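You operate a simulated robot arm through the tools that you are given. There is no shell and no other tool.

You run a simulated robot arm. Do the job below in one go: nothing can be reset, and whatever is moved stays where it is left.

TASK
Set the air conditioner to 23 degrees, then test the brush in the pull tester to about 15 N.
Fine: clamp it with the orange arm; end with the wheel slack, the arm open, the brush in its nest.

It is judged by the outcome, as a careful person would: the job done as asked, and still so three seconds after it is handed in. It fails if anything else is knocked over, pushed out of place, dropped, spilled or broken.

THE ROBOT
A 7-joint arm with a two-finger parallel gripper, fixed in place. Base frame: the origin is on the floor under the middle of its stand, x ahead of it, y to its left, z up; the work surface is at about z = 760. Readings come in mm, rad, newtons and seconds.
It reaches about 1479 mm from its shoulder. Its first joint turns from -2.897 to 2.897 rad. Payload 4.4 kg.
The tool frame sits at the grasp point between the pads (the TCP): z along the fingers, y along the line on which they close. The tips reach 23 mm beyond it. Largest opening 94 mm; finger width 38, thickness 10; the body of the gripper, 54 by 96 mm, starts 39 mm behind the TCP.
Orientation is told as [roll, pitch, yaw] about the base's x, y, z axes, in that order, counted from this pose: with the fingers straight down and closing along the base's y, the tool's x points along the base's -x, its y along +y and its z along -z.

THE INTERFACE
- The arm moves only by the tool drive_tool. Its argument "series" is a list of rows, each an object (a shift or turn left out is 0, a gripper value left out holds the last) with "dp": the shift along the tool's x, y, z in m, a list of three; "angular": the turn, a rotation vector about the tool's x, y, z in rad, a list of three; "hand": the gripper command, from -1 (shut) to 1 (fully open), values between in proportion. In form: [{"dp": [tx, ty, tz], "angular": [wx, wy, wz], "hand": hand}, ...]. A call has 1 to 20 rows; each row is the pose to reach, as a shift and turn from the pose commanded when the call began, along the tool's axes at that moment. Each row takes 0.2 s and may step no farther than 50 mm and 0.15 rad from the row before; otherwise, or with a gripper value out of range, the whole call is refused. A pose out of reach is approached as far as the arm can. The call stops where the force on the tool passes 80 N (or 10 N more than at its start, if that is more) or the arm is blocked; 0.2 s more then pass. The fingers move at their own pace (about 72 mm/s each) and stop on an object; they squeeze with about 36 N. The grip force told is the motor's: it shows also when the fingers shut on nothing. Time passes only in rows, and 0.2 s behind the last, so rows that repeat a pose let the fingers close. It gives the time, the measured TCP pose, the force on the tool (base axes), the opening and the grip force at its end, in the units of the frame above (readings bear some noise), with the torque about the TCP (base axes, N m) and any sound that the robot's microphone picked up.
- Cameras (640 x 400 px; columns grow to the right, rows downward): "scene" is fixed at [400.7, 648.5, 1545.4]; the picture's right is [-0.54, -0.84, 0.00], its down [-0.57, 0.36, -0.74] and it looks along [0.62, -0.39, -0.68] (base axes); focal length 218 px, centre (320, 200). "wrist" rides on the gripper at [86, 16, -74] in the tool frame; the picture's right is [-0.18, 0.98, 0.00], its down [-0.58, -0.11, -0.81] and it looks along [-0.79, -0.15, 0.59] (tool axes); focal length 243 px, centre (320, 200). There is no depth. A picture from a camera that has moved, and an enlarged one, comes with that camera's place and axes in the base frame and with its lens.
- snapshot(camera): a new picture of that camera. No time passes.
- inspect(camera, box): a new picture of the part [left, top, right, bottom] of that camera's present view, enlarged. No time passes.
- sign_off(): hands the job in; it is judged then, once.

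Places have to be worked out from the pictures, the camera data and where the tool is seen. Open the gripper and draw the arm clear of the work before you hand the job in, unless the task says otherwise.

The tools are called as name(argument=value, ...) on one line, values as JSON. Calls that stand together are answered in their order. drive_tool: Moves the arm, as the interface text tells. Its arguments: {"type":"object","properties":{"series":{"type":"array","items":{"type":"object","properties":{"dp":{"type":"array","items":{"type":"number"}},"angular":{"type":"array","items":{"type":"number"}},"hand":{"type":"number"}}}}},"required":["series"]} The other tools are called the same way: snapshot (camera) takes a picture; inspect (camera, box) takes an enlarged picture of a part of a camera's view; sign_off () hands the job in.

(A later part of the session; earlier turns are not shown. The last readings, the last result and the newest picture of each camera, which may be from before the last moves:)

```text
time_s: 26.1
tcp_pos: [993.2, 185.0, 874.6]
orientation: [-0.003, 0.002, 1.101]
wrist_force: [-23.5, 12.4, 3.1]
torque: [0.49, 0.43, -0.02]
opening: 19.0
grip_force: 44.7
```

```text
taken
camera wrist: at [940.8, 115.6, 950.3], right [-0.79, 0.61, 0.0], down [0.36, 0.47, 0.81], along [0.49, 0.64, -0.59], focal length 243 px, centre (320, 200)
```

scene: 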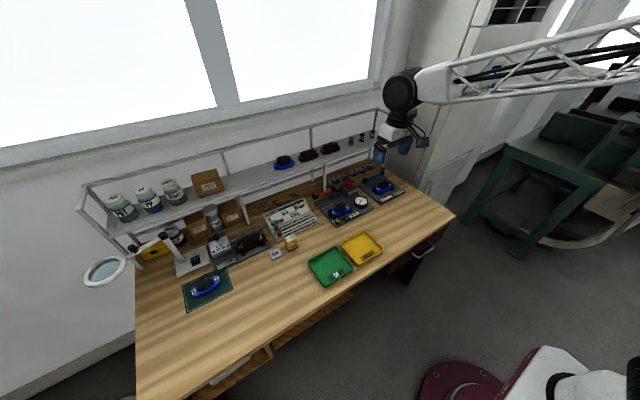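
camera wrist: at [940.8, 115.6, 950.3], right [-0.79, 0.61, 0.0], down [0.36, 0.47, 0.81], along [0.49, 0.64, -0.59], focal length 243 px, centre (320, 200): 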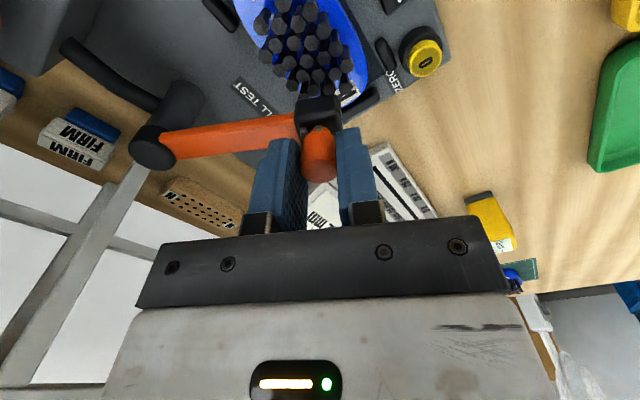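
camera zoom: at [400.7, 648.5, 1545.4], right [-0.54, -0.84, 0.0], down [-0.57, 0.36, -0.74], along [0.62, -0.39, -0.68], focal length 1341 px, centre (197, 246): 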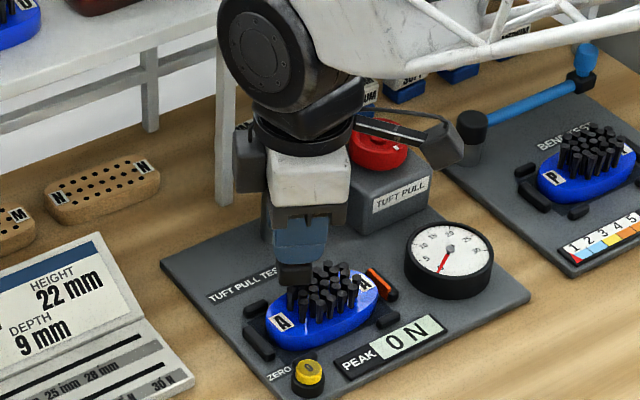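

There is about 27 N of outward radial load again but no tangential resistance. I'll relieve it with 2 mm outward and then continue 0.2 rad over the brush.

drive_tool(series=[{"dp": [0, 0.0022, 0], "hand": -1}, {"dp": [0.0107, 0.0017, 0], "angular": [0, 0, -0.1], "hand": -1}, {"dp": [0.0213, 0.0003, 0], "angular": [0, 0, -0.2], "hand": -1}])

inspect(camera="scene", box=[300, 160, 380, 225])

snapshot(camera="wrist")

```text
time_s: 26.9
tcp_pos: [985.6, 163.5, 875.3]
orientation: [-0.005, 0.001, 1.303]
wrist_force: [27.0, -9.4, -11.2]
torque: [-0.39, -0.58, -0.1]
opening: 19.1
grip_force: 44.9
```

```text
6.15 times, centred on (340, 192) of scene
camera zoom: at [400.7, 648.5, 1545.4], right [-0.54, -0.84, 0.0], down [-0.57, 0.36, -0.74], along [0.62, -0.39, -0.68], focal length 1341 px, centre (197, 246)
```

zoom: 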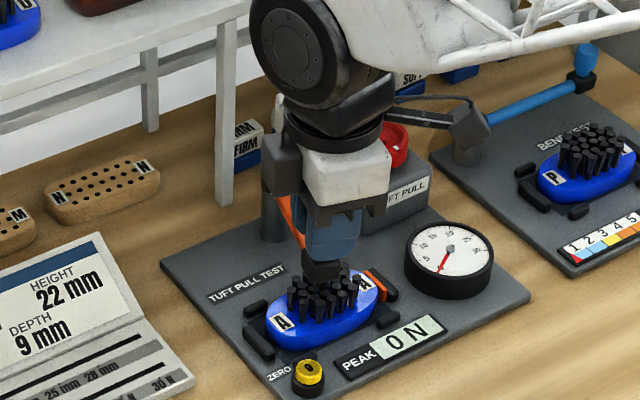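

```text
taken
camera wrist: at [947.3, 86.4, 950.4], right [-0.9, 0.44, -0.01], down [0.26, 0.53, 0.81], along [0.36, 0.72, -0.59], focal length 243 px, centre (320, 200)
```

wrist: 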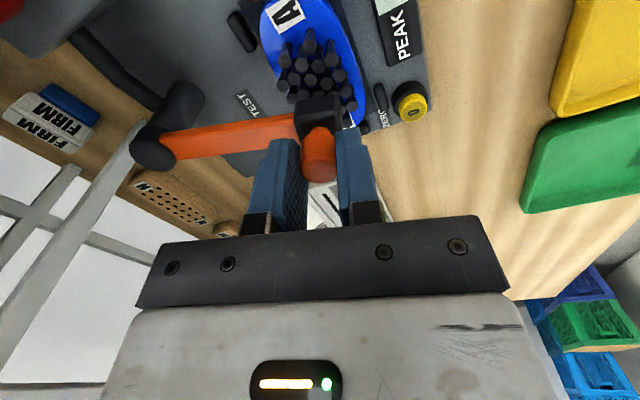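

The block is nearly over the brush centre (arm at about 165°), now with about 28 N inward radial force, so I overcorrected slightly. I'll relieve it 1.1 mm inward and continue in a small step to find the closed position.

drive_tool(series=[{"dp": [0, -0.0011, 0], "hand": -1}, {"dp": [0.0052, -0.0012, 0], "angular": [0, 0, -0.05], "hand": -1}, {"dp": [0.0104, -0.0016, 0], "angular": [0, 0, -0.1], "hand": -1}])

inspect(camera="scene", box=[310, 170, 380, 225])

inspect(camera="wrist", box=[160, 0, 440, 200])

```text
time_s: 27.7
tcp_pos: [983.9, 157.5, 877.2]
orientation: [-0.004, 0.003, 1.404]
wrist_force: [19.2, 33.9, -5.8]
torque: [0.79, -0.42, 0.1]
opening: 19.6
grip_force: 45.3
```

```text
7.27 times, centred on (345, 198) of scene
camera zoom: at [400.7, 648.5, 1545.4], right [-0.54, -0.84, 0.0], down [-0.57, 0.36, -0.74], along [0.62, -0.39, -0.68], focal length 1584 px, centre (138, 218)
```

zoom: 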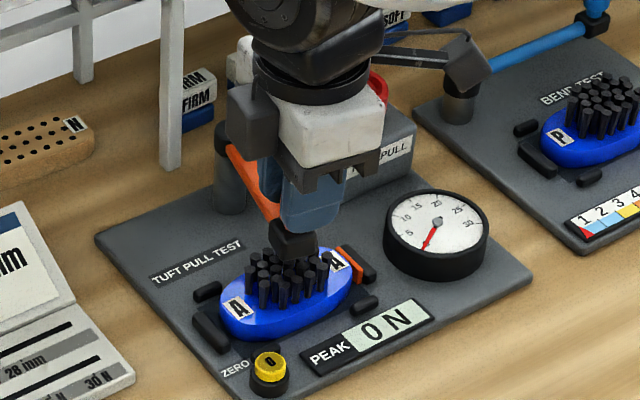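

```text
2.00 times, centred on (300, 100) of wrist
camera zoom: at [953.7, 75.5, 951.0], right [-0.94, 0.35, -0.01], down [0.2, 0.56, 0.81], along [0.28, 0.76, -0.59], focal length 485 px, centre (360, 400)
```

zoom: 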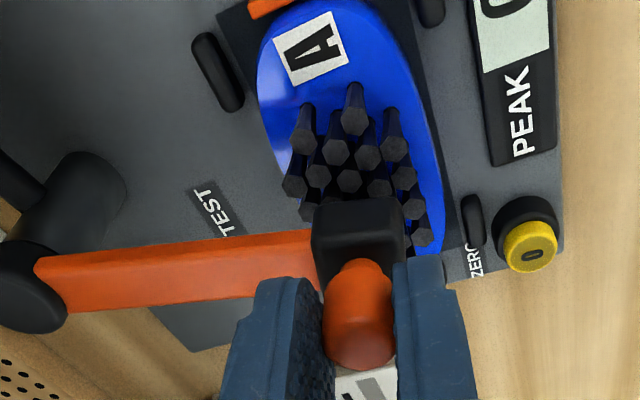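

The arm has come up against its end stop at about 168°, centred over the brush (37 N tangential resistance). I'll relax the command by about 4 mm to relieve the load, then look.

drive_tool(series=[{"dp": [-0.0035, -0.0004, 0], "hand": -1}, {"dp": [-0.0035, -0.0004, 0], "hand": -1}])

inspect(camera="scene", box=[310, 170, 380, 225])

```text
time_s: 28.3
tcp_pos: [984.8, 156.9, 877.0]
orientation: [-0.005, 0.004, 1.399]
wrist_force: [-14.4, 10.4, 13.3]
torque: [0.14, 0.45, -0.07]
opening: 18.8
grip_force: 45.2
```

```text
7.27 times, centred on (345, 198) of scene
camera zoom: at [400.7, 648.5, 1545.4], right [-0.54, -0.84, 0.0], down [-0.57, 0.36, -0.74], along [0.62, -0.39, -0.68], focal length 1584 px, centre (138, 218)
```

zoom: 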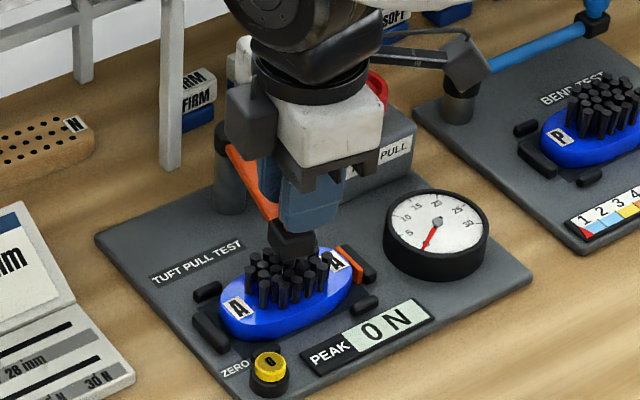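

The arm rests at its stop with small residual forces. I'll open the fingers partway and lift straight up off the knob.

drive_tool(series=[{"hand": -0.1}, {"hand": -0.1}, {"dp": [0, 0, -0.02], "hand": -0.1}, {"dp": [0, 0, -0.05], "hand": -0.1}, {"dp": [0, 0, -0.09], "hand": -0.1}])

inspect(camera="scene", box=[310, 150, 390, 225])

snapshot(camera="wrist")

```text
time_s: 29.5
tcp_pos: [984.8, 159.2, 964.7]
orientation: [0.0, 0.004, 1.4]
wrist_force: [1.0, 0.2, -0.7]
torque: [-0.01, 0.02, -0.02]
opening: 42.6
grip_force: 0.1
```

```text
5.33 times, centred on (350, 188) of scene
camera zoom: at [400.7, 648.5, 1545.4], right [-0.54, -0.84, 0.0], down [-0.57, 0.36, -0.74], along [0.62, -0.39, -0.68], focal length 1162 px, centre (160, 267)
```

zoom: 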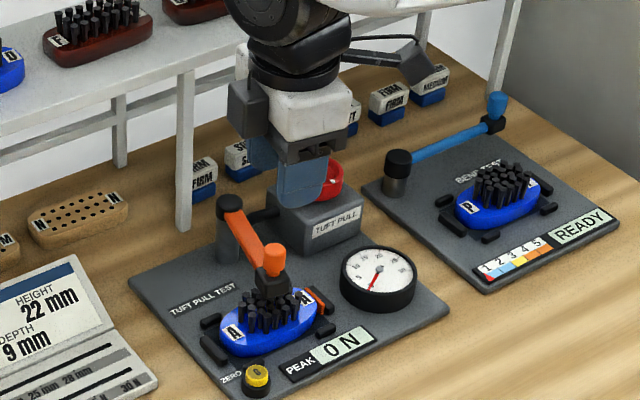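

```text
taken
camera wrist: at [953.7, 76.8, 1038.6], right [-0.94, 0.35, 0.0], down [0.2, 0.56, 0.8], along [0.28, 0.75, -0.59], focal length 243 px, centre (320, 200)
```

wrist: 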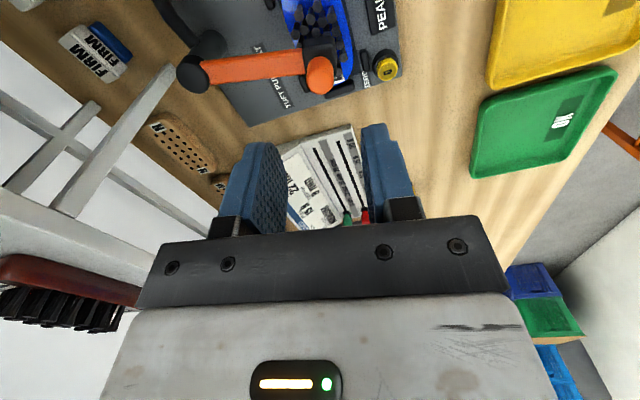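

The orange arm now stays over the brush, which is undisturbed. Triangulation puts the red wheel's top centre at about [1072, 39, 845]. I'll move above it (TCP z 930) with yaw 0.6 and the gripper fully open.

drive_tool(series=[{"dp": [0.0173, -0.0177, 0.0], "angular": [0, 0, 0.133], "hand": 1}, {"dp": [0.0345, -0.0354, 0.0], "angular": [0, 0, 0.267], "hand": 1}, {"dp": [0.0518, -0.0532, 0.0], "angular": [0, 0, 0.4], "hand": 1}, {"dp": [0.0691, -0.0709, 0.01], "angular": [0, 0, 0.533], "hand": 1}, {"dp": [0.0863, -0.0886, 0.02], "angular": [0, 0, 0.667], "hand": 1}, {"dp": [0.1036, -0.1063, 0.0347], "angular": [0, 0, 0.8], "hand": 1}])

snapshot(camera="wrist")

inspect(camera="scene", box=[310, 150, 390, 225])

```text
time_s: 30.9
tcp_pos: [1071.7, 38.4, 931.3]
orientation: [-0.004, -0.002, 0.598]
wrist_force: [-0.5, 0.5, -0.1]
torque: [0.01, -0.01, -0.03]
opening: 93.9
grip_force: 0.0
```

```text
taken
camera wrist: at [991.4, 4.0, 1005.9], right [-0.4, 0.92, 0.0], down [0.54, 0.24, 0.81], along [0.74, 0.32, -0.59], focal length 243 px, centre (320, 200)
```

wrist: 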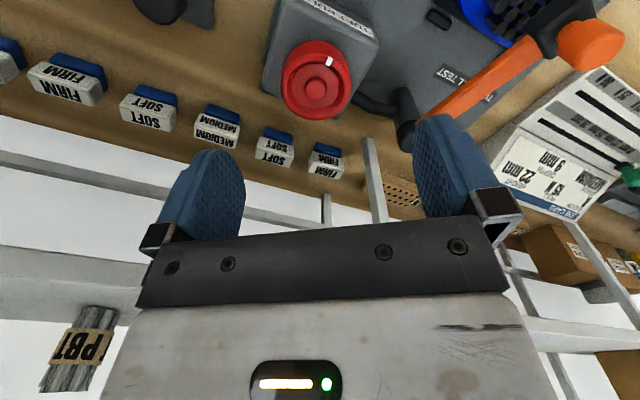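

```text
5.33 times, centred on (350, 188) of scene
camera zoom: at [400.7, 648.5, 1545.4], right [-0.54, -0.84, 0.0], down [-0.57, 0.36, -0.74], along [0.62, -0.39, -0.68], focal length 1162 px, centre (160, 267)
```

zoom: 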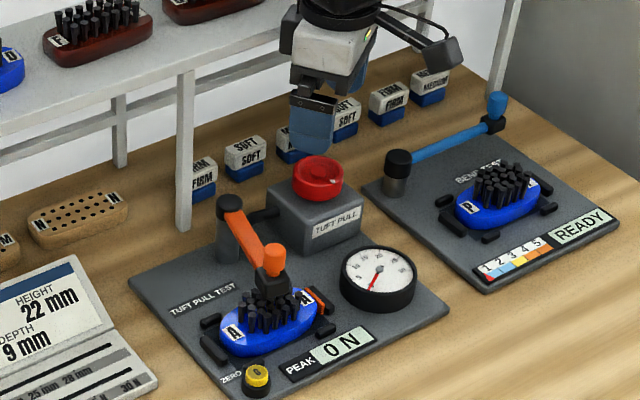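

The wheel centre comes out at about [1072, 38], right under the TCP. Let me zoom on the wheel to see its profile and the white index mark before descending.

inspect(camera="wrist", box=[250, 0, 410, 160])

inspect(camera="scene", box=[335, 165, 375, 205])

```text
2.50 times, centred on (330, 80) of wrist
camera zoom: at [991.4, 4.0, 1005.9], right [-0.4, 0.92, 0.0], down [0.54, 0.24, 0.81], along [0.74, 0.32, -0.59], focal length 606 px, centre (295, 500)
```

zoom: 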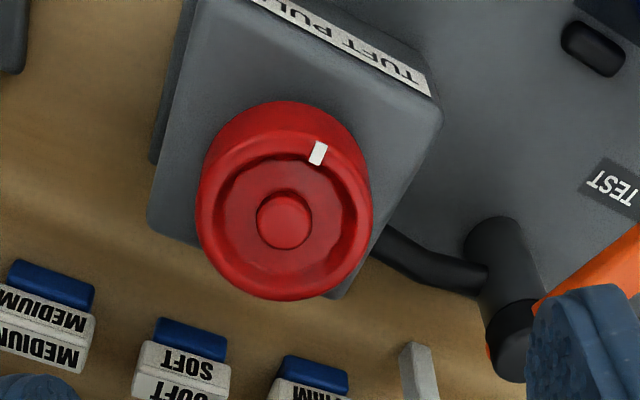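

```text
10.00 times, centred on (355, 185) of scene
camera zoom: at [400.7, 648.5, 1545.4], right [-0.54, -0.84, 0.0], down [-0.57, 0.36, -0.74], along [0.62, -0.39, -0.68], focal length 2178 px, centre (-30, 350)
```

zoom: 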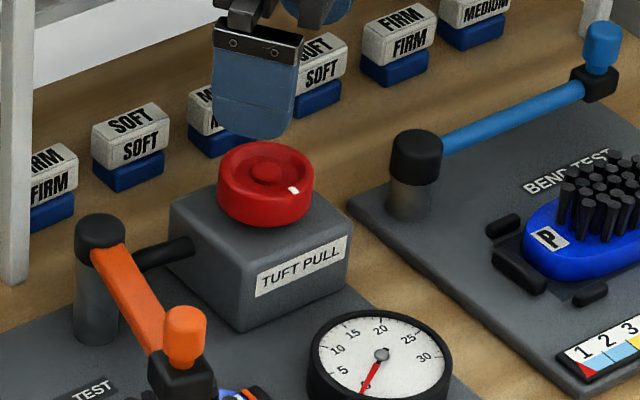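

The wheel is a solid disc about 51 mm across, z≈821–846, centred at about [1073.5, 37.5]. I'll descend with tips to z≈829 around it and close gently.

drive_tool(series=[{"dp": [-0.0011, -0.0019, 0.03]}, {"dp": [-0.0011, -0.0019, 0.055]}, {"dp": [-0.0011, -0.0019, 0.07]}, {"dp": [-0.0011, -0.0019, 0.079]}])

snapshot(camera="wrist")

inspect(camera="scene", box=[310, 150, 390, 225])

```text
time_s: 31.9
tcp_pos: [1072.8, 37.0, 852.3]
orientation: [-0.005, -0.001, 0.601]
wrist_force: [0.6, 0.3, 1.2]
torque: [0.02, -0.03, 0.0]
opening: 93.9
grip_force: 0.1
```

```text
taken
camera wrist: at [993.1, 2.9, 927.2], right [-0.4, 0.91, 0.0], down [0.54, 0.24, 0.81], along [0.74, 0.32, -0.59], focal length 243 px, centre (320, 200)
```

wrist: 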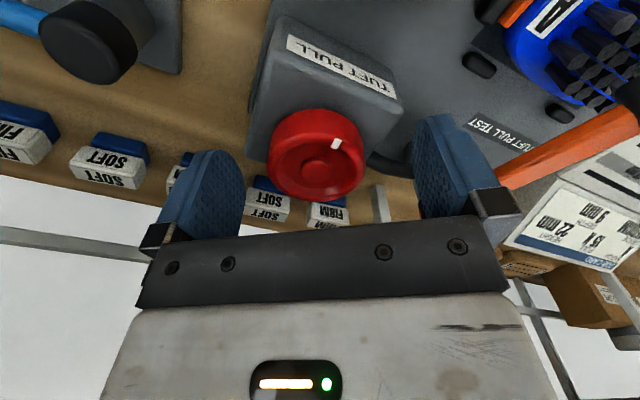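

```text
5.33 times, centred on (350, 188) of scene
camera zoom: at [400.7, 648.5, 1545.4], right [-0.54, -0.84, 0.0], down [-0.57, 0.36, -0.74], along [0.62, -0.39, -0.68], focal length 1162 px, centre (160, 267)
```

zoom: 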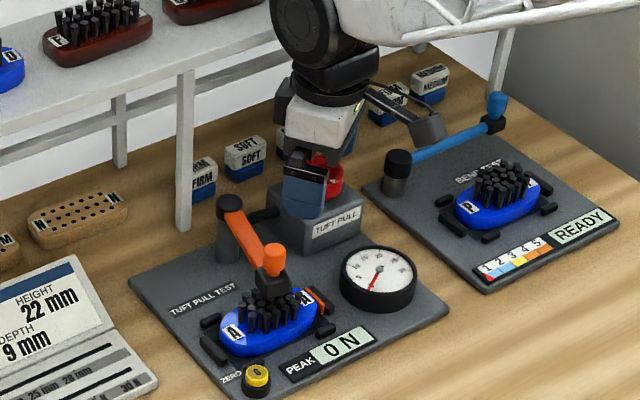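

The wheel sits centred between the fingers and the gauge and PEAK display remain visible to the scene camera. Closing on the wheel.

drive_tool(series=[{"hand": -1}, {"hand": -1}, {"hand": -1}, {"hand": -1}])

inspect(camera="scene", box=[330, 180, 390, 225])

```text
time_s: 32.9
tcp_pos: [1074.9, 35.0, 852.3]
orientation: [-0.005, -0.002, 0.599]
wrist_force: [34.2, -41.8, -9.4]
torque: [-0.18, -0.77, -0.17]
opening: 49.2
grip_force: 45.0
```

```text
8.89 times, centred on (360, 202) of scene
camera zoom: at [400.7, 648.5, 1545.4], right [-0.54, -0.84, 0.0], down [-0.57, 0.36, -0.74], along [0.62, -0.39, -0.68], focal length 1936 px, centre (-36, 178)
```

zoom: 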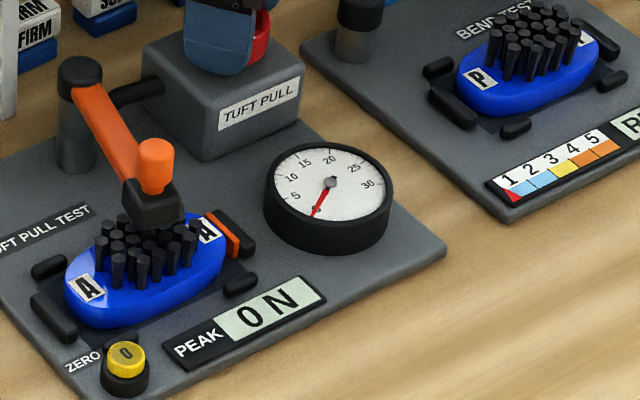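

Gripped (49 mm), but a 54 N side load along the closing axis shows the wheel centre is about 3 mm from my commanded centre. I'll shift to relieve that before turning.

drive_tool(series=[{"dp": [0, -0.0014, 0], "hand": -1}, {"dp": [0, -0.0028, 0], "hand": -1}, {"dp": [0, -0.0028, 0], "hand": -1}])

```text
time_s: 33.7
tcp_pos: [1073.6, 35.8, 854.3]
orientation: [-0.002, 0.0, 0.601]
wrist_force: [-9.9, -24.1, 9.5]
torque: [-0.55, 0.91, -0.16]
opening: 49.0
grip_force: 45.4
```

drive_tool(series=[{"dp": [0, 0, 0], "hand": -1}, {"dp": [0, 0, 0], "hand": -1}])

```text
time_s: 34.3
tcp_pos: [1074.8, 36.1, 853.3]
orientation: [-0.003, 0.0, 0.598]
wrist_force: [-26.6, -14.7, 13.5]
torque: [-0.22, 1.02, -0.16]
opening: 48.9
grip_force: 45.0
```

Load along the closing axis is gone, but about 30 N remains along the tool x and 13 N upward. I'll shift 1.2 mm along tool x and 0.5 mm up to relieve it.

drive_tool(series=[{"dp": [0.0012, 0, -0.0005], "hand": -1}, {"dp": [0.0012, 0, -0.0005], "hand": -1}, {"dp": [0.0012, 0, -0.0005], "hand": -1}])

inspect(camera="scene", box=[330, 180, 390, 225])

```text
time_s: 35.1
tcp_pos: [1074.5, 35.4, 853.2]
orientation: [-0.004, -0.002, 0.604]
wrist_force: [11.1, 13.0, -7.1]
torque: [0.81, -0.83, -0.19]
opening: 48.8
grip_force: 45.2
```

```text
8.89 times, centred on (360, 202) of scene
camera zoom: at [400.7, 648.5, 1545.4], right [-0.54, -0.84, 0.0], down [-0.57, 0.36, -0.74], along [0.62, -0.39, -0.68], focal length 1936 px, centre (-36, 178)
```

zoom: 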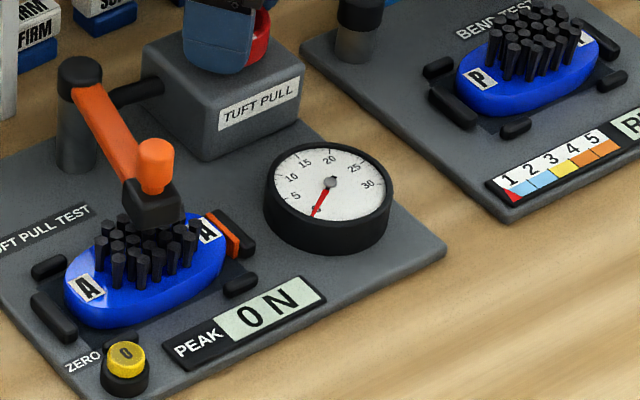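

Residual loads are now modest. I'll try a small clockwise (seen from above) turn of 0.15 rad and watch the gauge.

drive_tool(series=[{"dp": [-0.0004, 0, 0], "angular": [0, 0, 0.05], "hand": -1}, {"dp": [-0.0004, 0, 0], "angular": [0, 0, 0.1], "hand": -1}, {"dp": [-0.0004, 0, 0], "angular": [0, 0, 0.15], "hand": -1}])

inspect(camera="scene", box=[330, 180, 390, 225])

inspect(camera="wrist", box=[220, 60, 420, 220])

```text
time_s: 35.9
tcp_pos: [1074.5, 36.2, 853.5]
orientation: [-0.002, 0.001, 0.451]
wrist_force: [3.1, 31.4, -7.7]
torque: [0.52, 0.15, 0.08]
opening: 48.9
grip_force: 44.9
```

```text
8.89 times, centred on (360, 202) of scene
camera zoom: at [400.7, 648.5, 1545.4], right [-0.54, -0.84, 0.0], down [-0.57, 0.36, -0.74], along [0.62, -0.39, -0.68], focal length 1936 px, centre (-36, 178)
```

zoom: 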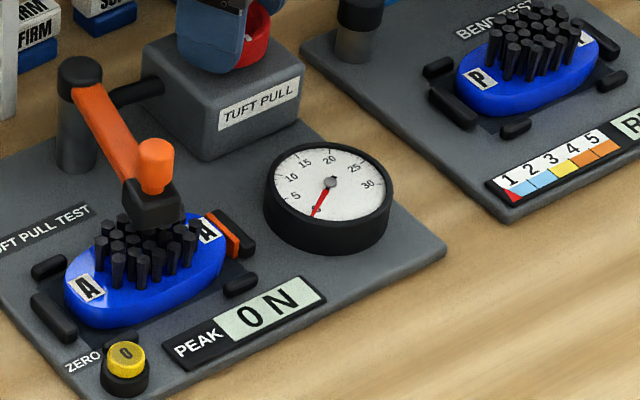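

```text
2.50 times, centred on (320, 140) of wrist
camera zoom: at [989.9, 13.5, 927.1], right [-0.26, 0.96, 0.0], down [0.57, 0.16, 0.81], along [0.78, 0.21, -0.59], focal length 606 px, centre (320, 350)
```

zoom: 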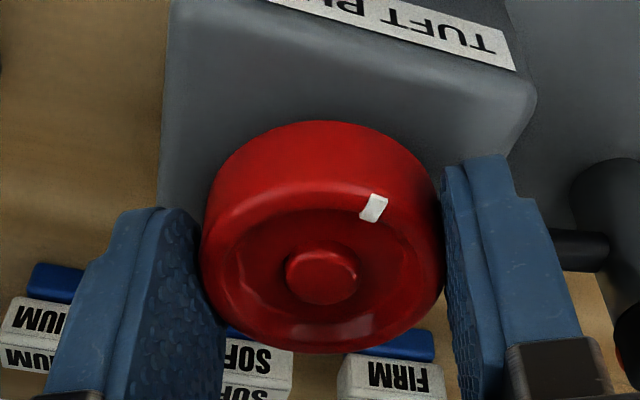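

The wheel turned with the gripper (mark fixed relative to the fingers), little torque, gauge still at 0. I'll relieve about 0.9 mm of side load and continue clockwise another 0.3 rad.

drive_tool(series=[{"dp": [0, 0.0009, 0], "hand": -1}, {"dp": [0, 0.0009, 0], "angular": [0, 0, 0.075], "hand": -1}, {"dp": [0, 0.0009, 0], "angular": [0, 0, 0.15], "hand": -1}, {"dp": [0, 0.0009, 0], "angular": [0, 0, 0.225], "hand": -1}, {"dp": [0, 0.0009, 0], "angular": [0, 0, 0.3], "hand": -1}])

inspect(camera="scene", box=[330, 180, 390, 225])

inspect(camera="wrist", box=[220, 60, 420, 220])

```text
time_s: 37.1
tcp_pos: [1074.0, 36.6, 853.2]
orientation: [-0.003, -0.002, 0.15]
wrist_force: [-1.1, 46.5, -13.8]
torque: [0.72, 1.03, 0.08]
opening: 49.0
grip_force: 45.0
```

```text
8.89 times, centred on (360, 202) of scene
camera zoom: at [400.7, 648.5, 1545.4], right [-0.54, -0.84, 0.0], down [-0.57, 0.36, -0.74], along [0.62, -0.39, -0.68], focal length 1936 px, centre (-36, 178)
```

zoom: 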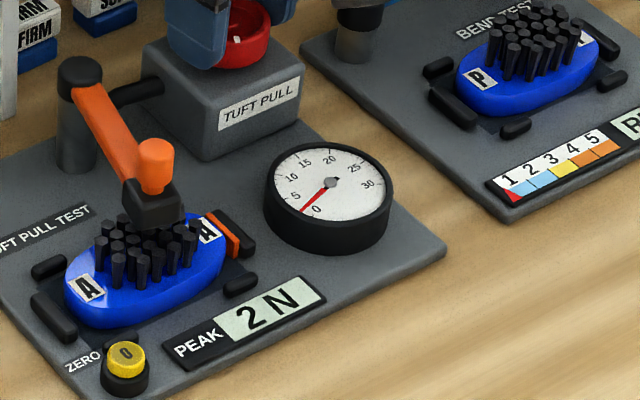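

```text
2.50 times, centred on (320, 140) of wrist
camera zoom: at [986.5, 40.4, 927.1], right [0.03, 1.0, 0.0], down [0.59, -0.02, 0.81], along [0.81, -0.03, -0.59], focal length 606 px, centre (320, 350)
```

zoom: 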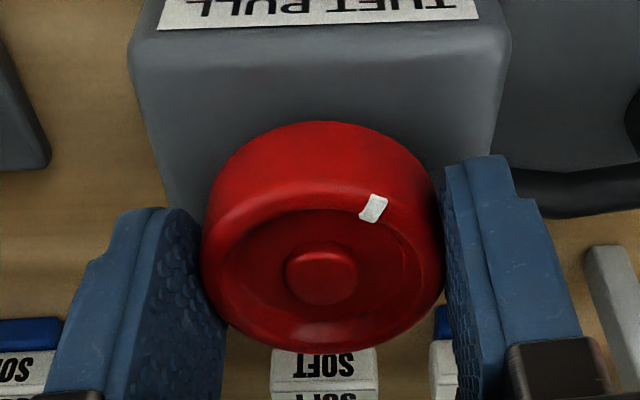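

Clockwise builds tension: the gauge and PEAK read 2 N. The growing side load implies the wheel axis is about 4 mm toward the tool's -x side, so I'll compensate and turn a further 0.15 rad in small steps.

drive_tool(series=[{"dp": [0, 0.0012, 0], "hand": -1}, {"dp": [0, 0.0014, 0], "angular": [0, 0, 0.05], "hand": -1}, {"dp": [0, 0.0016, 0], "angular": [0, 0, 0.1], "hand": -1}, {"dp": [0, 0.0018, 0], "angular": [0, 0, 0.15], "hand": -1}])

inspect(camera="scene", box=[330, 180, 390, 225])

```text
time_s: 38.1
tcp_pos: [1073.2, 36.6, 852.4]
orientation: [-0.004, -0.004, 0.0]
wrist_force: [12.2, 32.7, -20.1]
torque: [0.53, 0.58, 0.07]
opening: 48.8
grip_force: 45.1
```

```text
8.89 times, centred on (360, 202) of scene
camera zoom: at [400.7, 648.5, 1545.4], right [-0.54, -0.84, 0.0], down [-0.57, 0.36, -0.74], along [0.62, -0.39, -0.68], focal length 1936 px, centre (-36, 178)
```

zoom: 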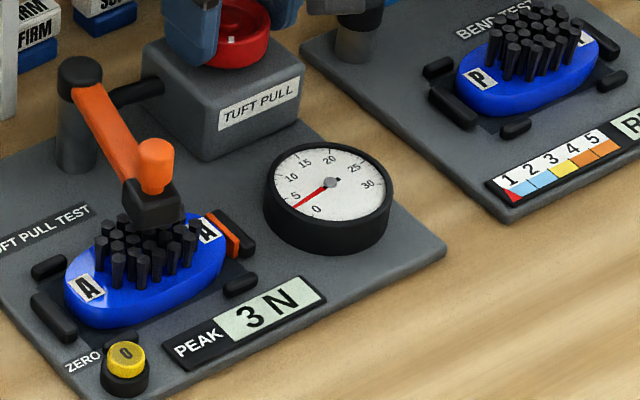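

It builds about 7 N per rad (3 N after 0.6 rad), so 15 N needs roughly 2.2 rad in total, more than is left in this grip. I'll relieve the side load, release, and see whether the wheel holds its position.

drive_tool(series=[{"dp": [0, 0.0009, 0], "hand": -1}, {"dp": [0, 0.0009, 0], "hand": 0.6}, {"dp": [0, 0.0009, 0], "hand": 0.6}, {"dp": [0, 0.0009, 0], "hand": 1}, {"dp": [0, 0.0009, 0], "hand": 1}])

inspect(camera="scene", box=[330, 180, 390, 225])

snapshot(camera="wrist")

```text
time_s: 39.3
tcp_pos: [1073.7, 38.0, 854.4]
orientation: [-0.006, -0.002, 0.002]
wrist_force: [-0.4, -0.3, 0.1]
torque: [0.01, 0.01, 0.0]
opening: 93.7
grip_force: 0.0
```

```text
8.89 times, centred on (360, 202) of scene
camera zoom: at [400.7, 648.5, 1545.4], right [-0.54, -0.84, 0.0], down [-0.57, 0.36, -0.74], along [0.62, -0.39, -0.68], focal length 1936 px, centre (-36, 178)
```

zoom: 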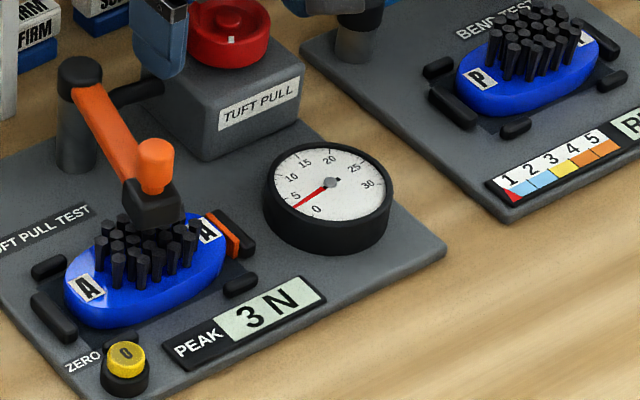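

```text
taken
camera wrist: at [987.6, 54.6, 927.6], right [0.18, 0.98, 0.0], down [0.58, -0.11, 0.81], along [0.79, -0.15, -0.59], focal length 243 px, centre (320, 200)
```

wrist: 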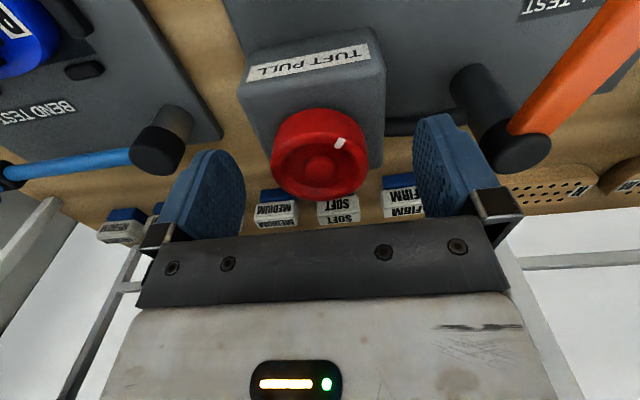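

The wheel holds at 3 N when released, so I can ratchet. I'll lift 45 mm, yaw back to +1.4, and then re-grip.

drive_tool(series=[{"dp": [0, 0, -0.025], "hand": 1}, {"dp": [-0.001, 0, -0.045], "angular": [0, 0, -0.1], "hand": 1}, {"dp": [-0.002, -0.001, -0.045], "angular": [0, 0, -0.24], "hand": 1}, {"dp": [-0.002, -0.001, -0.045], "angular": [0, 0, -0.38], "hand": 1}, {"dp": [-0.002, -0.001, -0.045], "angular": [0, 0, -0.52], "hand": 1}, {"dp": [-0.002, -0.001, -0.045], "angular": [0, 0, -0.66], "hand": 1}, {"dp": [-0.002, -0.001, -0.045], "angular": [0, 0, -0.8], "hand": 1}, {"dp": [-0.002, -0.001, -0.045], "angular": [0, 0, -0.94], "hand": 1}, {"dp": [-0.002, -0.001, -0.045], "angular": [0, 0, -1.08], "hand": 1}, {"dp": [-0.002, -0.001, -0.045], "angular": [0, 0, -1.22], "hand": 1}, {"dp": [-0.002, -0.001, -0.045], "angular": [0, 0, -1.32], "hand": 1}, {"dp": [-0.002, -0.001, -0.045], "angular": [0, 0, -1.4], "hand": 1}])

snapshot(camera="wrist")

inspect(camera="scene", box=[310, 150, 390, 225])

```text
time_s: 41.9
tcp_pos: [1076.7, 37.1, 897.5]
orientation: [-0.003, 0.004, 1.403]
wrist_force: [0.2, -0.8, 0.5]
torque: [0.01, 0.0, 0.0]
opening: 94.0
grip_force: 0.1
```

```text
taken
camera wrist: at [1045.7, -44.5, 972.7], right [-0.94, 0.35, 0.0], down [0.2, 0.56, 0.81], along [0.28, 0.75, -0.59], focal length 243 px, centre (320, 200)
```

wrist: 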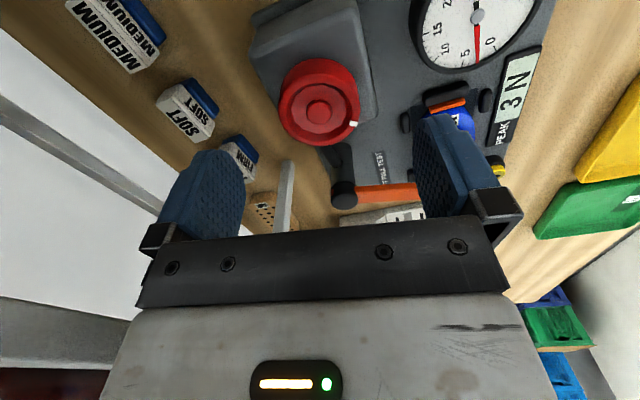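

```text
5.33 times, centred on (350, 188) of scene
camera zoom: at [400.7, 648.5, 1545.4], right [-0.54, -0.84, 0.0], down [-0.57, 0.36, -0.74], along [0.62, -0.39, -0.68], focal length 1162 px, centre (160, 267)
```

zoom: 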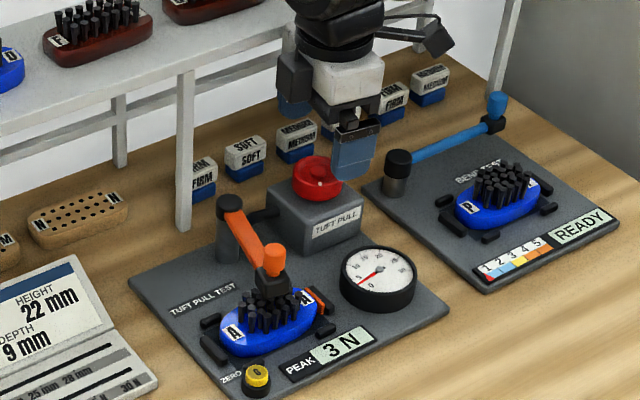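

The wheel centre is now consistently at about [1077.5, 37]. Descending straight and re-gripping at yaw 1.4.

drive_tool(series=[{"dp": [0, -0.0008, 0.025], "hand": 1}, {"dp": [0, -0.0008, 0.04], "hand": 1}, {"dp": [0, -0.0008, 0.0465], "hand": 1}, {"dp": [0, -0.0008, 0.0465], "hand": -1}, {"dp": [0, -0.0008, 0.0465], "hand": -1}, {"dp": [0, -0.0008, 0.0465], "hand": -1}, {"dp": [0, -0.0008, 0.0465], "hand": -1}])

inspect(camera="scene", box=[330, 180, 390, 225])

```text
time_s: 43.5
tcp_pos: [1077.7, 37.5, 852.9]
orientation: [-0.005, 0.002, 1.4]
wrist_force: [-2.8, -0.2, 1.0]
torque: [0.07, 0.6, -0.02]
opening: 49.6
grip_force: 45.1
```

```text
8.89 times, centred on (360, 202) of scene
camera zoom: at [400.7, 648.5, 1545.4], right [-0.54, -0.84, 0.0], down [-0.57, 0.36, -0.74], along [0.62, -0.39, -0.68], focal length 1936 px, centre (-36, 178)
```

zoom: 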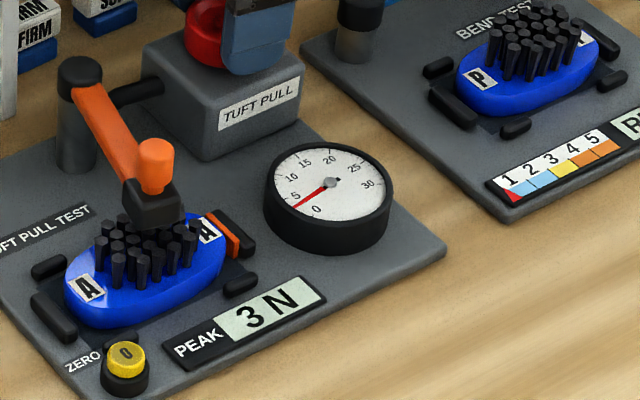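

Well centred now: side load near zero. Turning clockwise 0.5 rad, expecting about 6–7 N.

drive_tool(series=[{"angular": [0, 0, 0.1], "hand": -1}, {"angular": [0, 0, 0.2], "hand": -1}, {"angular": [0, 0, 0.3], "hand": -1}, {"angular": [0, 0, 0.4], "hand": -1}, {"angular": [0, 0, 0.5], "hand": -1}])

inspect(camera="scene", box=[330, 180, 390, 225])

```text
time_s: 44.7
tcp_pos: [1076.5, 38.6, 851.7]
orientation: [-0.006, 0.0, 0.899]
wrist_force: [2.4, 6.4, 1.9]
torque: [-0.09, 0.67, 0.03]
opening: 49.7
grip_force: 45.1
```

```text
8.89 times, centred on (360, 202) of scene
camera zoom: at [400.7, 648.5, 1545.4], right [-0.54, -0.84, 0.0], down [-0.57, 0.36, -0.74], along [0.62, -0.39, -0.68], focal length 1936 px, centre (-36, 178)
```

zoom: 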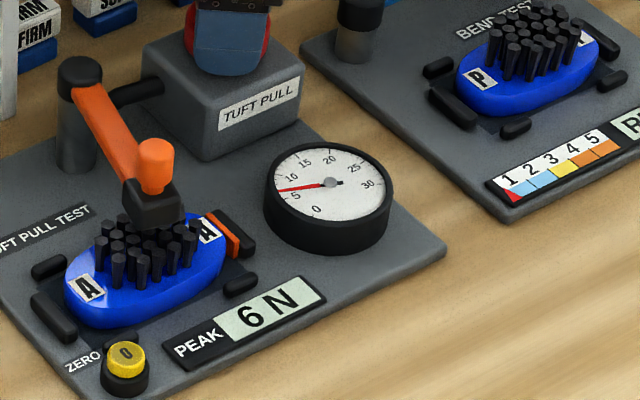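

PEAK 6 N, gauge agrees; side loads small. Another 0.6 rad clockwise.

drive_tool(series=[{"angular": [0, 0, 0.1], "hand": -1}, {"angular": [0, 0, 0.2], "hand": -1}, {"angular": [0, 0, 0.3], "hand": -1}, {"angular": [0, 0, 0.4], "hand": -1}, {"angular": [0, 0, 0.5], "hand": -1}, {"angular": [0, 0, 0.6], "hand": -1}])

inspect(camera="scene", box=[330, 180, 390, 225])

```text
time_s: 46.1
tcp_pos: [1077.5, 38.8, 850.9]
orientation: [-0.002, -0.001, 0.3]
wrist_force: [8.4, 6.9, -1.1]
torque: [0.28, 0.6, -0.02]
opening: 49.8
grip_force: 45.4
```

```text
8.89 times, centred on (360, 202) of scene
camera zoom: at [400.7, 648.5, 1545.4], right [-0.54, -0.84, 0.0], down [-0.57, 0.36, -0.74], along [0.62, -0.39, -0.68], focal length 1936 px, centre (-36, 178)
```

zoom: 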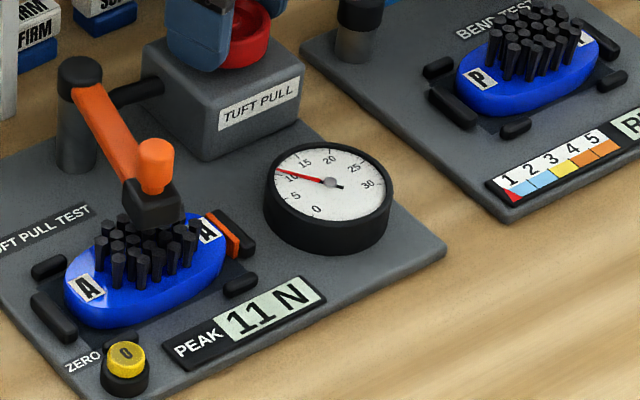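

11 N now, about 7.5 N per rad. A further 0.3 rad should give about 13 N.

drive_tool(series=[{"angular": [0, 0, 0.1], "hand": -1}, {"angular": [0, 0, 0.2], "hand": -1}, {"angular": [0, 0, 0.3], "hand": -1}])

inspect(camera="scene", box=[330, 180, 390, 225])

```text
time_s: 46.9
tcp_pos: [1077.4, 36.1, 850.8]
orientation: [-0.004, -0.003, -0.002]
wrist_force: [18.0, 4.4, -7.8]
torque: [0.34, -0.08, 0.0]
opening: 49.9
grip_force: 44.8
```

```text
8.89 times, centred on (360, 202) of scene
camera zoom: at [400.7, 648.5, 1545.4], right [-0.54, -0.84, 0.0], down [-0.57, 0.36, -0.74], along [0.62, -0.39, -0.68], focal length 1936 px, centre (-36, 178)
```

zoom: 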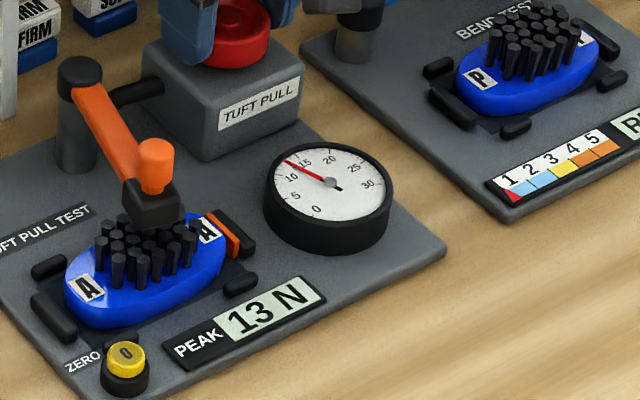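

PEAK 13 N. I'll turn 0.15 rad more in fine steps and read it again.

drive_tool(series=[{"angular": [0, 0, 0.05], "hand": -1}, {"angular": [0, 0, 0.1], "hand": -1}, {"angular": [0, 0, 0.15], "hand": -1}])

inspect(camera="scene", box=[330, 180, 390, 225])

```text
time_s: 47.7
tcp_pos: [1077.9, 37.1, 851.3]
orientation: [-0.003, -0.001, -0.151]
wrist_force: [16.8, 4.0, -5.9]
torque: [0.47, -0.27, -0.03]
opening: 49.7
grip_force: 44.6
```

```text
8.89 times, centred on (360, 202) of scene
camera zoom: at [400.7, 648.5, 1545.4], right [-0.54, -0.84, 0.0], down [-0.57, 0.36, -0.74], along [0.62, -0.39, -0.68], focal length 1936 px, centre (-36, 178)
```

zoom: 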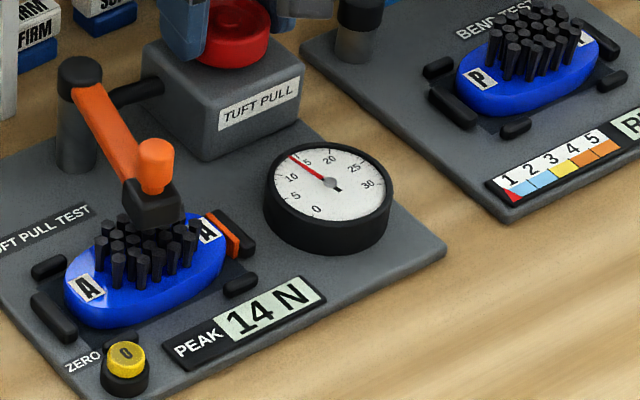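

PEAK 14 N. One more fine step of 0.1 rad should land at about 15 N.

drive_tool(series=[{"angular": [0, 0, 0.04], "hand": -1}, {"angular": [0, 0, 0.08], "hand": -1}, {"angular": [0, 0, 0.1], "hand": -1}])

inspect(camera="scene", box=[340, 190, 380, 220])

```text
time_s: 48.5
tcp_pos: [1077.6, 36.6, 851.2]
orientation: [-0.002, -0.006, -0.25]
wrist_force: [13.6, 2.3, -5.3]
torque: [0.29, -0.8, 0.0]
opening: 49.7
grip_force: 45.0
```

```text
13.33 times, centred on (360, 205) of scene
camera zoom: at [400.7, 648.5, 1545.4], right [-0.54, -0.84, 0.0], down [-0.57, 0.36, -0.74], along [0.62, -0.39, -0.68], focal length 2905 px, centre (-213, 133)
```

zoom: 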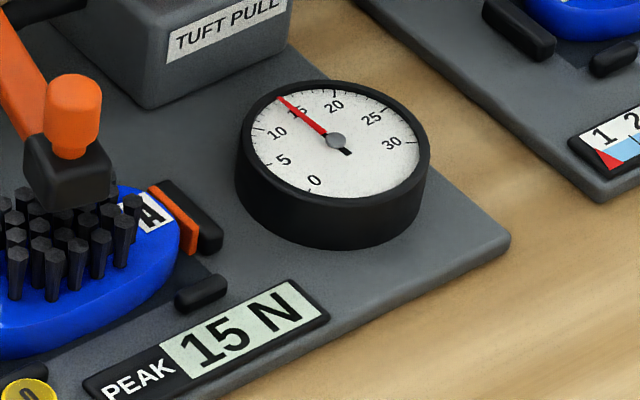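

PEAK reads 15 N and the gauge needle is at 15. Now I'll unwind counter-clockwise 1.65 rad, back to yaw 1.4.

drive_tool(series=[{"angular": [0, 0, -0.1], "hand": -1}, {"angular": [0, 0, -0.2], "hand": -1}, {"angular": [0, 0, -0.3], "hand": -1}, {"angular": [0, 0, -0.4], "hand": -1}, {"angular": [0, 0, -0.5], "hand": -1}, {"angular": [0, 0, -0.6], "hand": -1}, {"angular": [0, 0, -0.7], "hand": -1}, {"angular": [0, 0, -0.8], "hand": -1}, {"angular": [0, 0, -0.9], "hand": -1}, {"angular": [0, 0, -1.0], "hand": -1}, {"angular": [0, 0, -1.1], "hand": -1}, {"angular": [0, 0, -1.2], "hand": -1}, {"angular": [0, 0, -1.3], "hand": -1}, {"angular": [0, 0, -1.4], "hand": -1}, {"angular": [0, 0, -1.5], "hand": -1}, {"angular": [0, 0, -1.6], "hand": -1}, {"angular": [0, 0, -1.65], "hand": -1}])

inspect(camera="scene", box=[330, 180, 390, 225])

```text
time_s: 52.1
tcp_pos: [1076.0, 38.1, 851.4]
orientation: [-0.003, 0.003, 1.404]
wrist_force: [-0.7, 15.3, -0.3]
torque: [0.65, 0.62, 0.01]
opening: 49.8
grip_force: 44.9
```

```text
8.89 times, centred on (360, 202) of scene
camera zoom: at [400.7, 648.5, 1545.4], right [-0.54, -0.84, 0.0], down [-0.57, 0.36, -0.74], along [0.62, -0.39, -0.68], focal length 1936 px, centre (-36, 178)
```

zoom: 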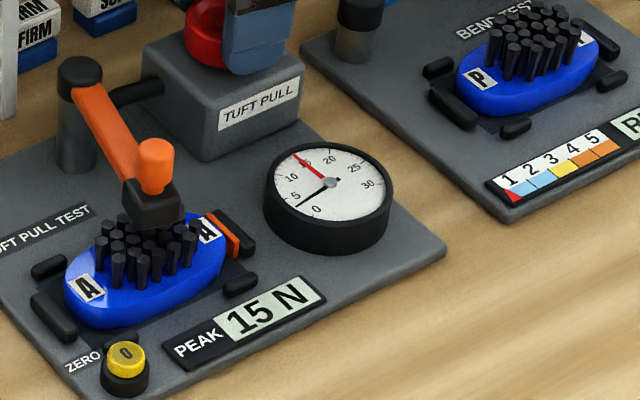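

The red needle holds the 15 N peak and the black one shows about 3 N live. I'll release, lift, turn back to yaw 0.5 and re-grip to unwind the rest.

drive_tool(series=[{"hand": 0.6}, {"hand": 1}, {"hand": 1}, {"dp": [0, 0, -0.02], "hand": 1}, {"dp": [0, 0, -0.045], "angular": [0, 0, 0.1], "hand": 1}, {"dp": [0, 0, -0.045], "angular": [0, 0, 0.24], "hand": 1}, {"dp": [0, 0, -0.045], "angular": [0, 0, 0.38], "hand": 1}, {"dp": [0, 0, -0.045], "angular": [0, 0, 0.52], "hand": 1}, {"dp": [0, 0, -0.045], "angular": [0, 0, 0.66], "hand": 1}, {"dp": [0, 0, -0.045], "angular": [0, 0, 0.8], "hand": 1}, {"dp": [0, 0, -0.045], "angular": [0, 0, 0.9], "hand": 1}])

inspect(camera="scene", box=[330, 170, 390, 225])

snapshot(camera="wrist")

```text
time_s: 54.5
tcp_pos: [1076.6, 37.7, 896.8]
orientation: [-0.004, -0.003, 0.5]
wrist_force: [0.7, -0.5, 0.7]
torque: [0.0, -0.02, -0.04]
opening: 93.9
grip_force: 0.1
```

```text
7.27 times, centred on (360, 198) of scene
camera zoom: at [400.7, 648.5, 1545.4], right [-0.54, -0.84, 0.0], down [-0.57, 0.36, -0.74], along [0.62, -0.39, -0.68], focal length 1584 px, centre (29, 218)
```

zoom: 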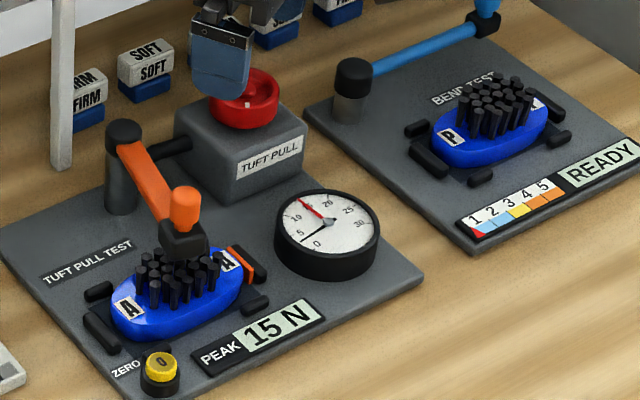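

```text
taken
camera wrist: at [993.4, 11.0, 971.0], right [-0.31, 0.95, 0.0], down [0.56, 0.18, 0.81], along [0.77, 0.25, -0.59], focal length 243 px, centre (320, 200)
```

wrist: 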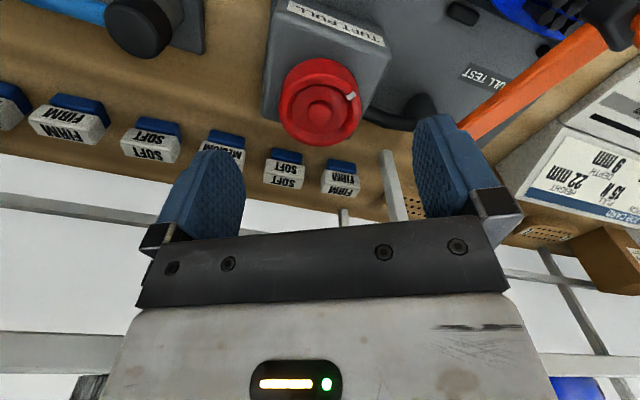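

Still centred over the wheel. Descending and re-gripping at yaw 0.5.

drive_tool(series=[{"dp": [0, 0, 0.025], "hand": 1}, {"dp": [0, 0, 0.04], "hand": 1}, {"dp": [0, 0, 0.0455], "hand": 1}, {"dp": [0, 0, 0.0455], "hand": -1}, {"dp": [0, 0, 0.0455], "hand": -1}, {"dp": [0, 0, 0.0455], "hand": -1}, {"dp": [0, 0, 0.0455], "hand": -1}])

```text
time_s: 56.1
tcp_pos: [1077.6, 37.4, 852.4]
orientation: [-0.003, -0.001, 0.501]
wrist_force: [-3.4, 3.7, 1.3]
torque: [0.53, 0.45, 0.0]
opening: 49.4
grip_force: 44.6
```

The grip is clean with negligible side load. I'll turn counter-clockwise 0.5 rad and check the live (black) needle.

drive_tool(series=[{"angular": [0, 0, -0.1], "hand": -1}, {"angular": [0, 0, -0.2], "hand": -1}, {"angular": [0, 0, -0.3], "hand": -1}, {"angular": [0, 0, -0.4], "hand": -1}, {"angular": [0, 0, -0.5], "hand": -1}])

inspect(camera="scene", box=[340, 190, 380, 220])

```text
time_s: 57.3
tcp_pos: [1078.2, 36.5, 852.2]
orientation: [-0.006, 0.002, 1.001]
wrist_force: [-15.2, 2.9, 6.1]
torque: [0.72, 0.51, -0.03]
opening: 49.4
grip_force: 45.4
```

```text
13.33 times, centred on (360, 205) of scene
camera zoom: at [400.7, 648.5, 1545.4], right [-0.54, -0.84, 0.0], down [-0.57, 0.36, -0.74], along [0.62, -0.39, -0.68], focal length 2905 px, centre (-213, 133)
```

zoom: 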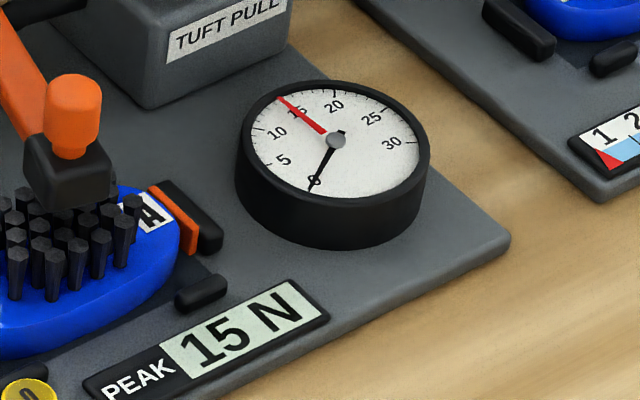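

The live needle is at 0. I'll turn back the last 0.1 rad to the wheel's original position for true slack, then check.

drive_tool(series=[{"angular": [0, 0, -0.05], "hand": -1}, {"angular": [0, 0, -0.1], "hand": -1}, {"angular": [0, 0, -0.1], "hand": -1}])

inspect(camera="scene", box=[340, 190, 380, 220])

```text
time_s: 58.1
tcp_pos: [1077.5, 37.3, 850.9]
orientation: [-0.006, 0.001, 1.101]
wrist_force: [-12.3, 5.5, 4.4]
torque: [0.32, 0.73, -0.62]
opening: 49.4
grip_force: 44.9
```

```text
13.33 times, centred on (360, 205) of scene
camera zoom: at [400.7, 648.5, 1545.4], right [-0.54, -0.84, 0.0], down [-0.57, 0.36, -0.74], along [0.62, -0.39, -0.68], focal length 2905 px, centre (-213, 133)
```

zoom: 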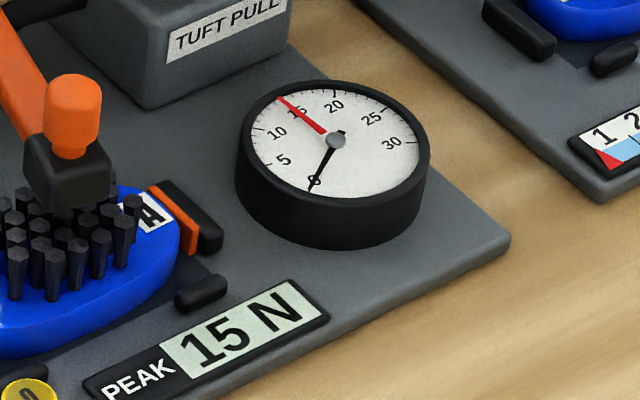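

A counter-torque (-0.62 N m) shows the wheel has reached its slack end stop, gauge at 0. I'll ease off slightly, release, and lift clear to z≈960.

drive_tool(series=[{"angular": [0, 0, 0.03], "hand": -1}, {"angular": [0, 0, 0.03], "hand": 0.6}, {"angular": [0, 0, 0.03], "hand": 1}, {"angular": [0, 0, 0.03], "hand": 1}, {"dp": [0, 0, -0.03], "angular": [0, 0, 0.03], "hand": 1}, {"dp": [0, 0, -0.07], "angular": [0, 0, 0.03], "hand": 1}, {"dp": [0, 0, -0.11], "angular": [0, 0, 0.03], "hand": 1}])

inspect(camera="scene", box=[310, 150, 390, 225])

snapshot(camera="wrist")

```text
time_s: 59.7
tcp_pos: [1077.0, 37.0, 961.0]
orientation: [-0.003, 0.003, 1.07]
wrist_force: [-0.3, 0.2, -1.3]
torque: [0.0, -0.03, -0.02]
opening: 93.8
grip_force: 0.0
```

```text
5.33 times, centred on (350, 188) of scene
camera zoom: at [400.7, 648.5, 1545.4], right [-0.54, -0.84, 0.0], down [-0.57, 0.36, -0.74], along [0.62, -0.39, -0.68], focal length 1162 px, centre (160, 267)
```

zoom: 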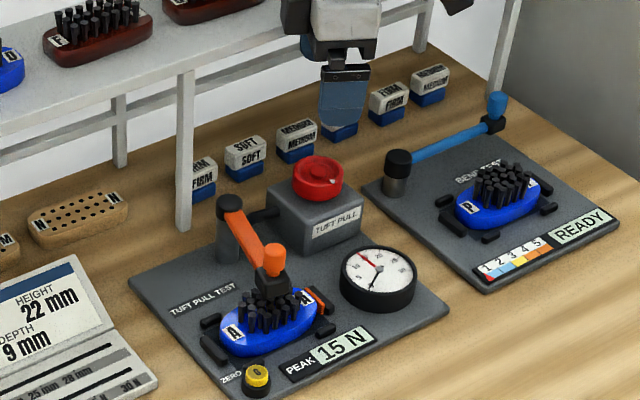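

```text
taken
camera wrist: at [1021.0, -30.6, 1035.6], right [-0.77, 0.63, 0.0], down [0.37, 0.46, 0.81], along [0.51, 0.62, -0.59], focal length 243 px, centre (320, 200)
```

wrist: 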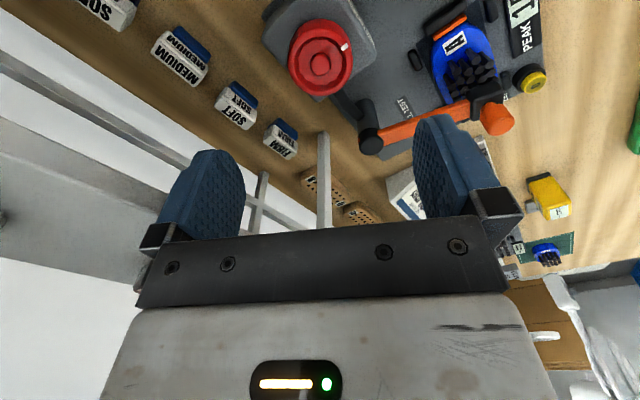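

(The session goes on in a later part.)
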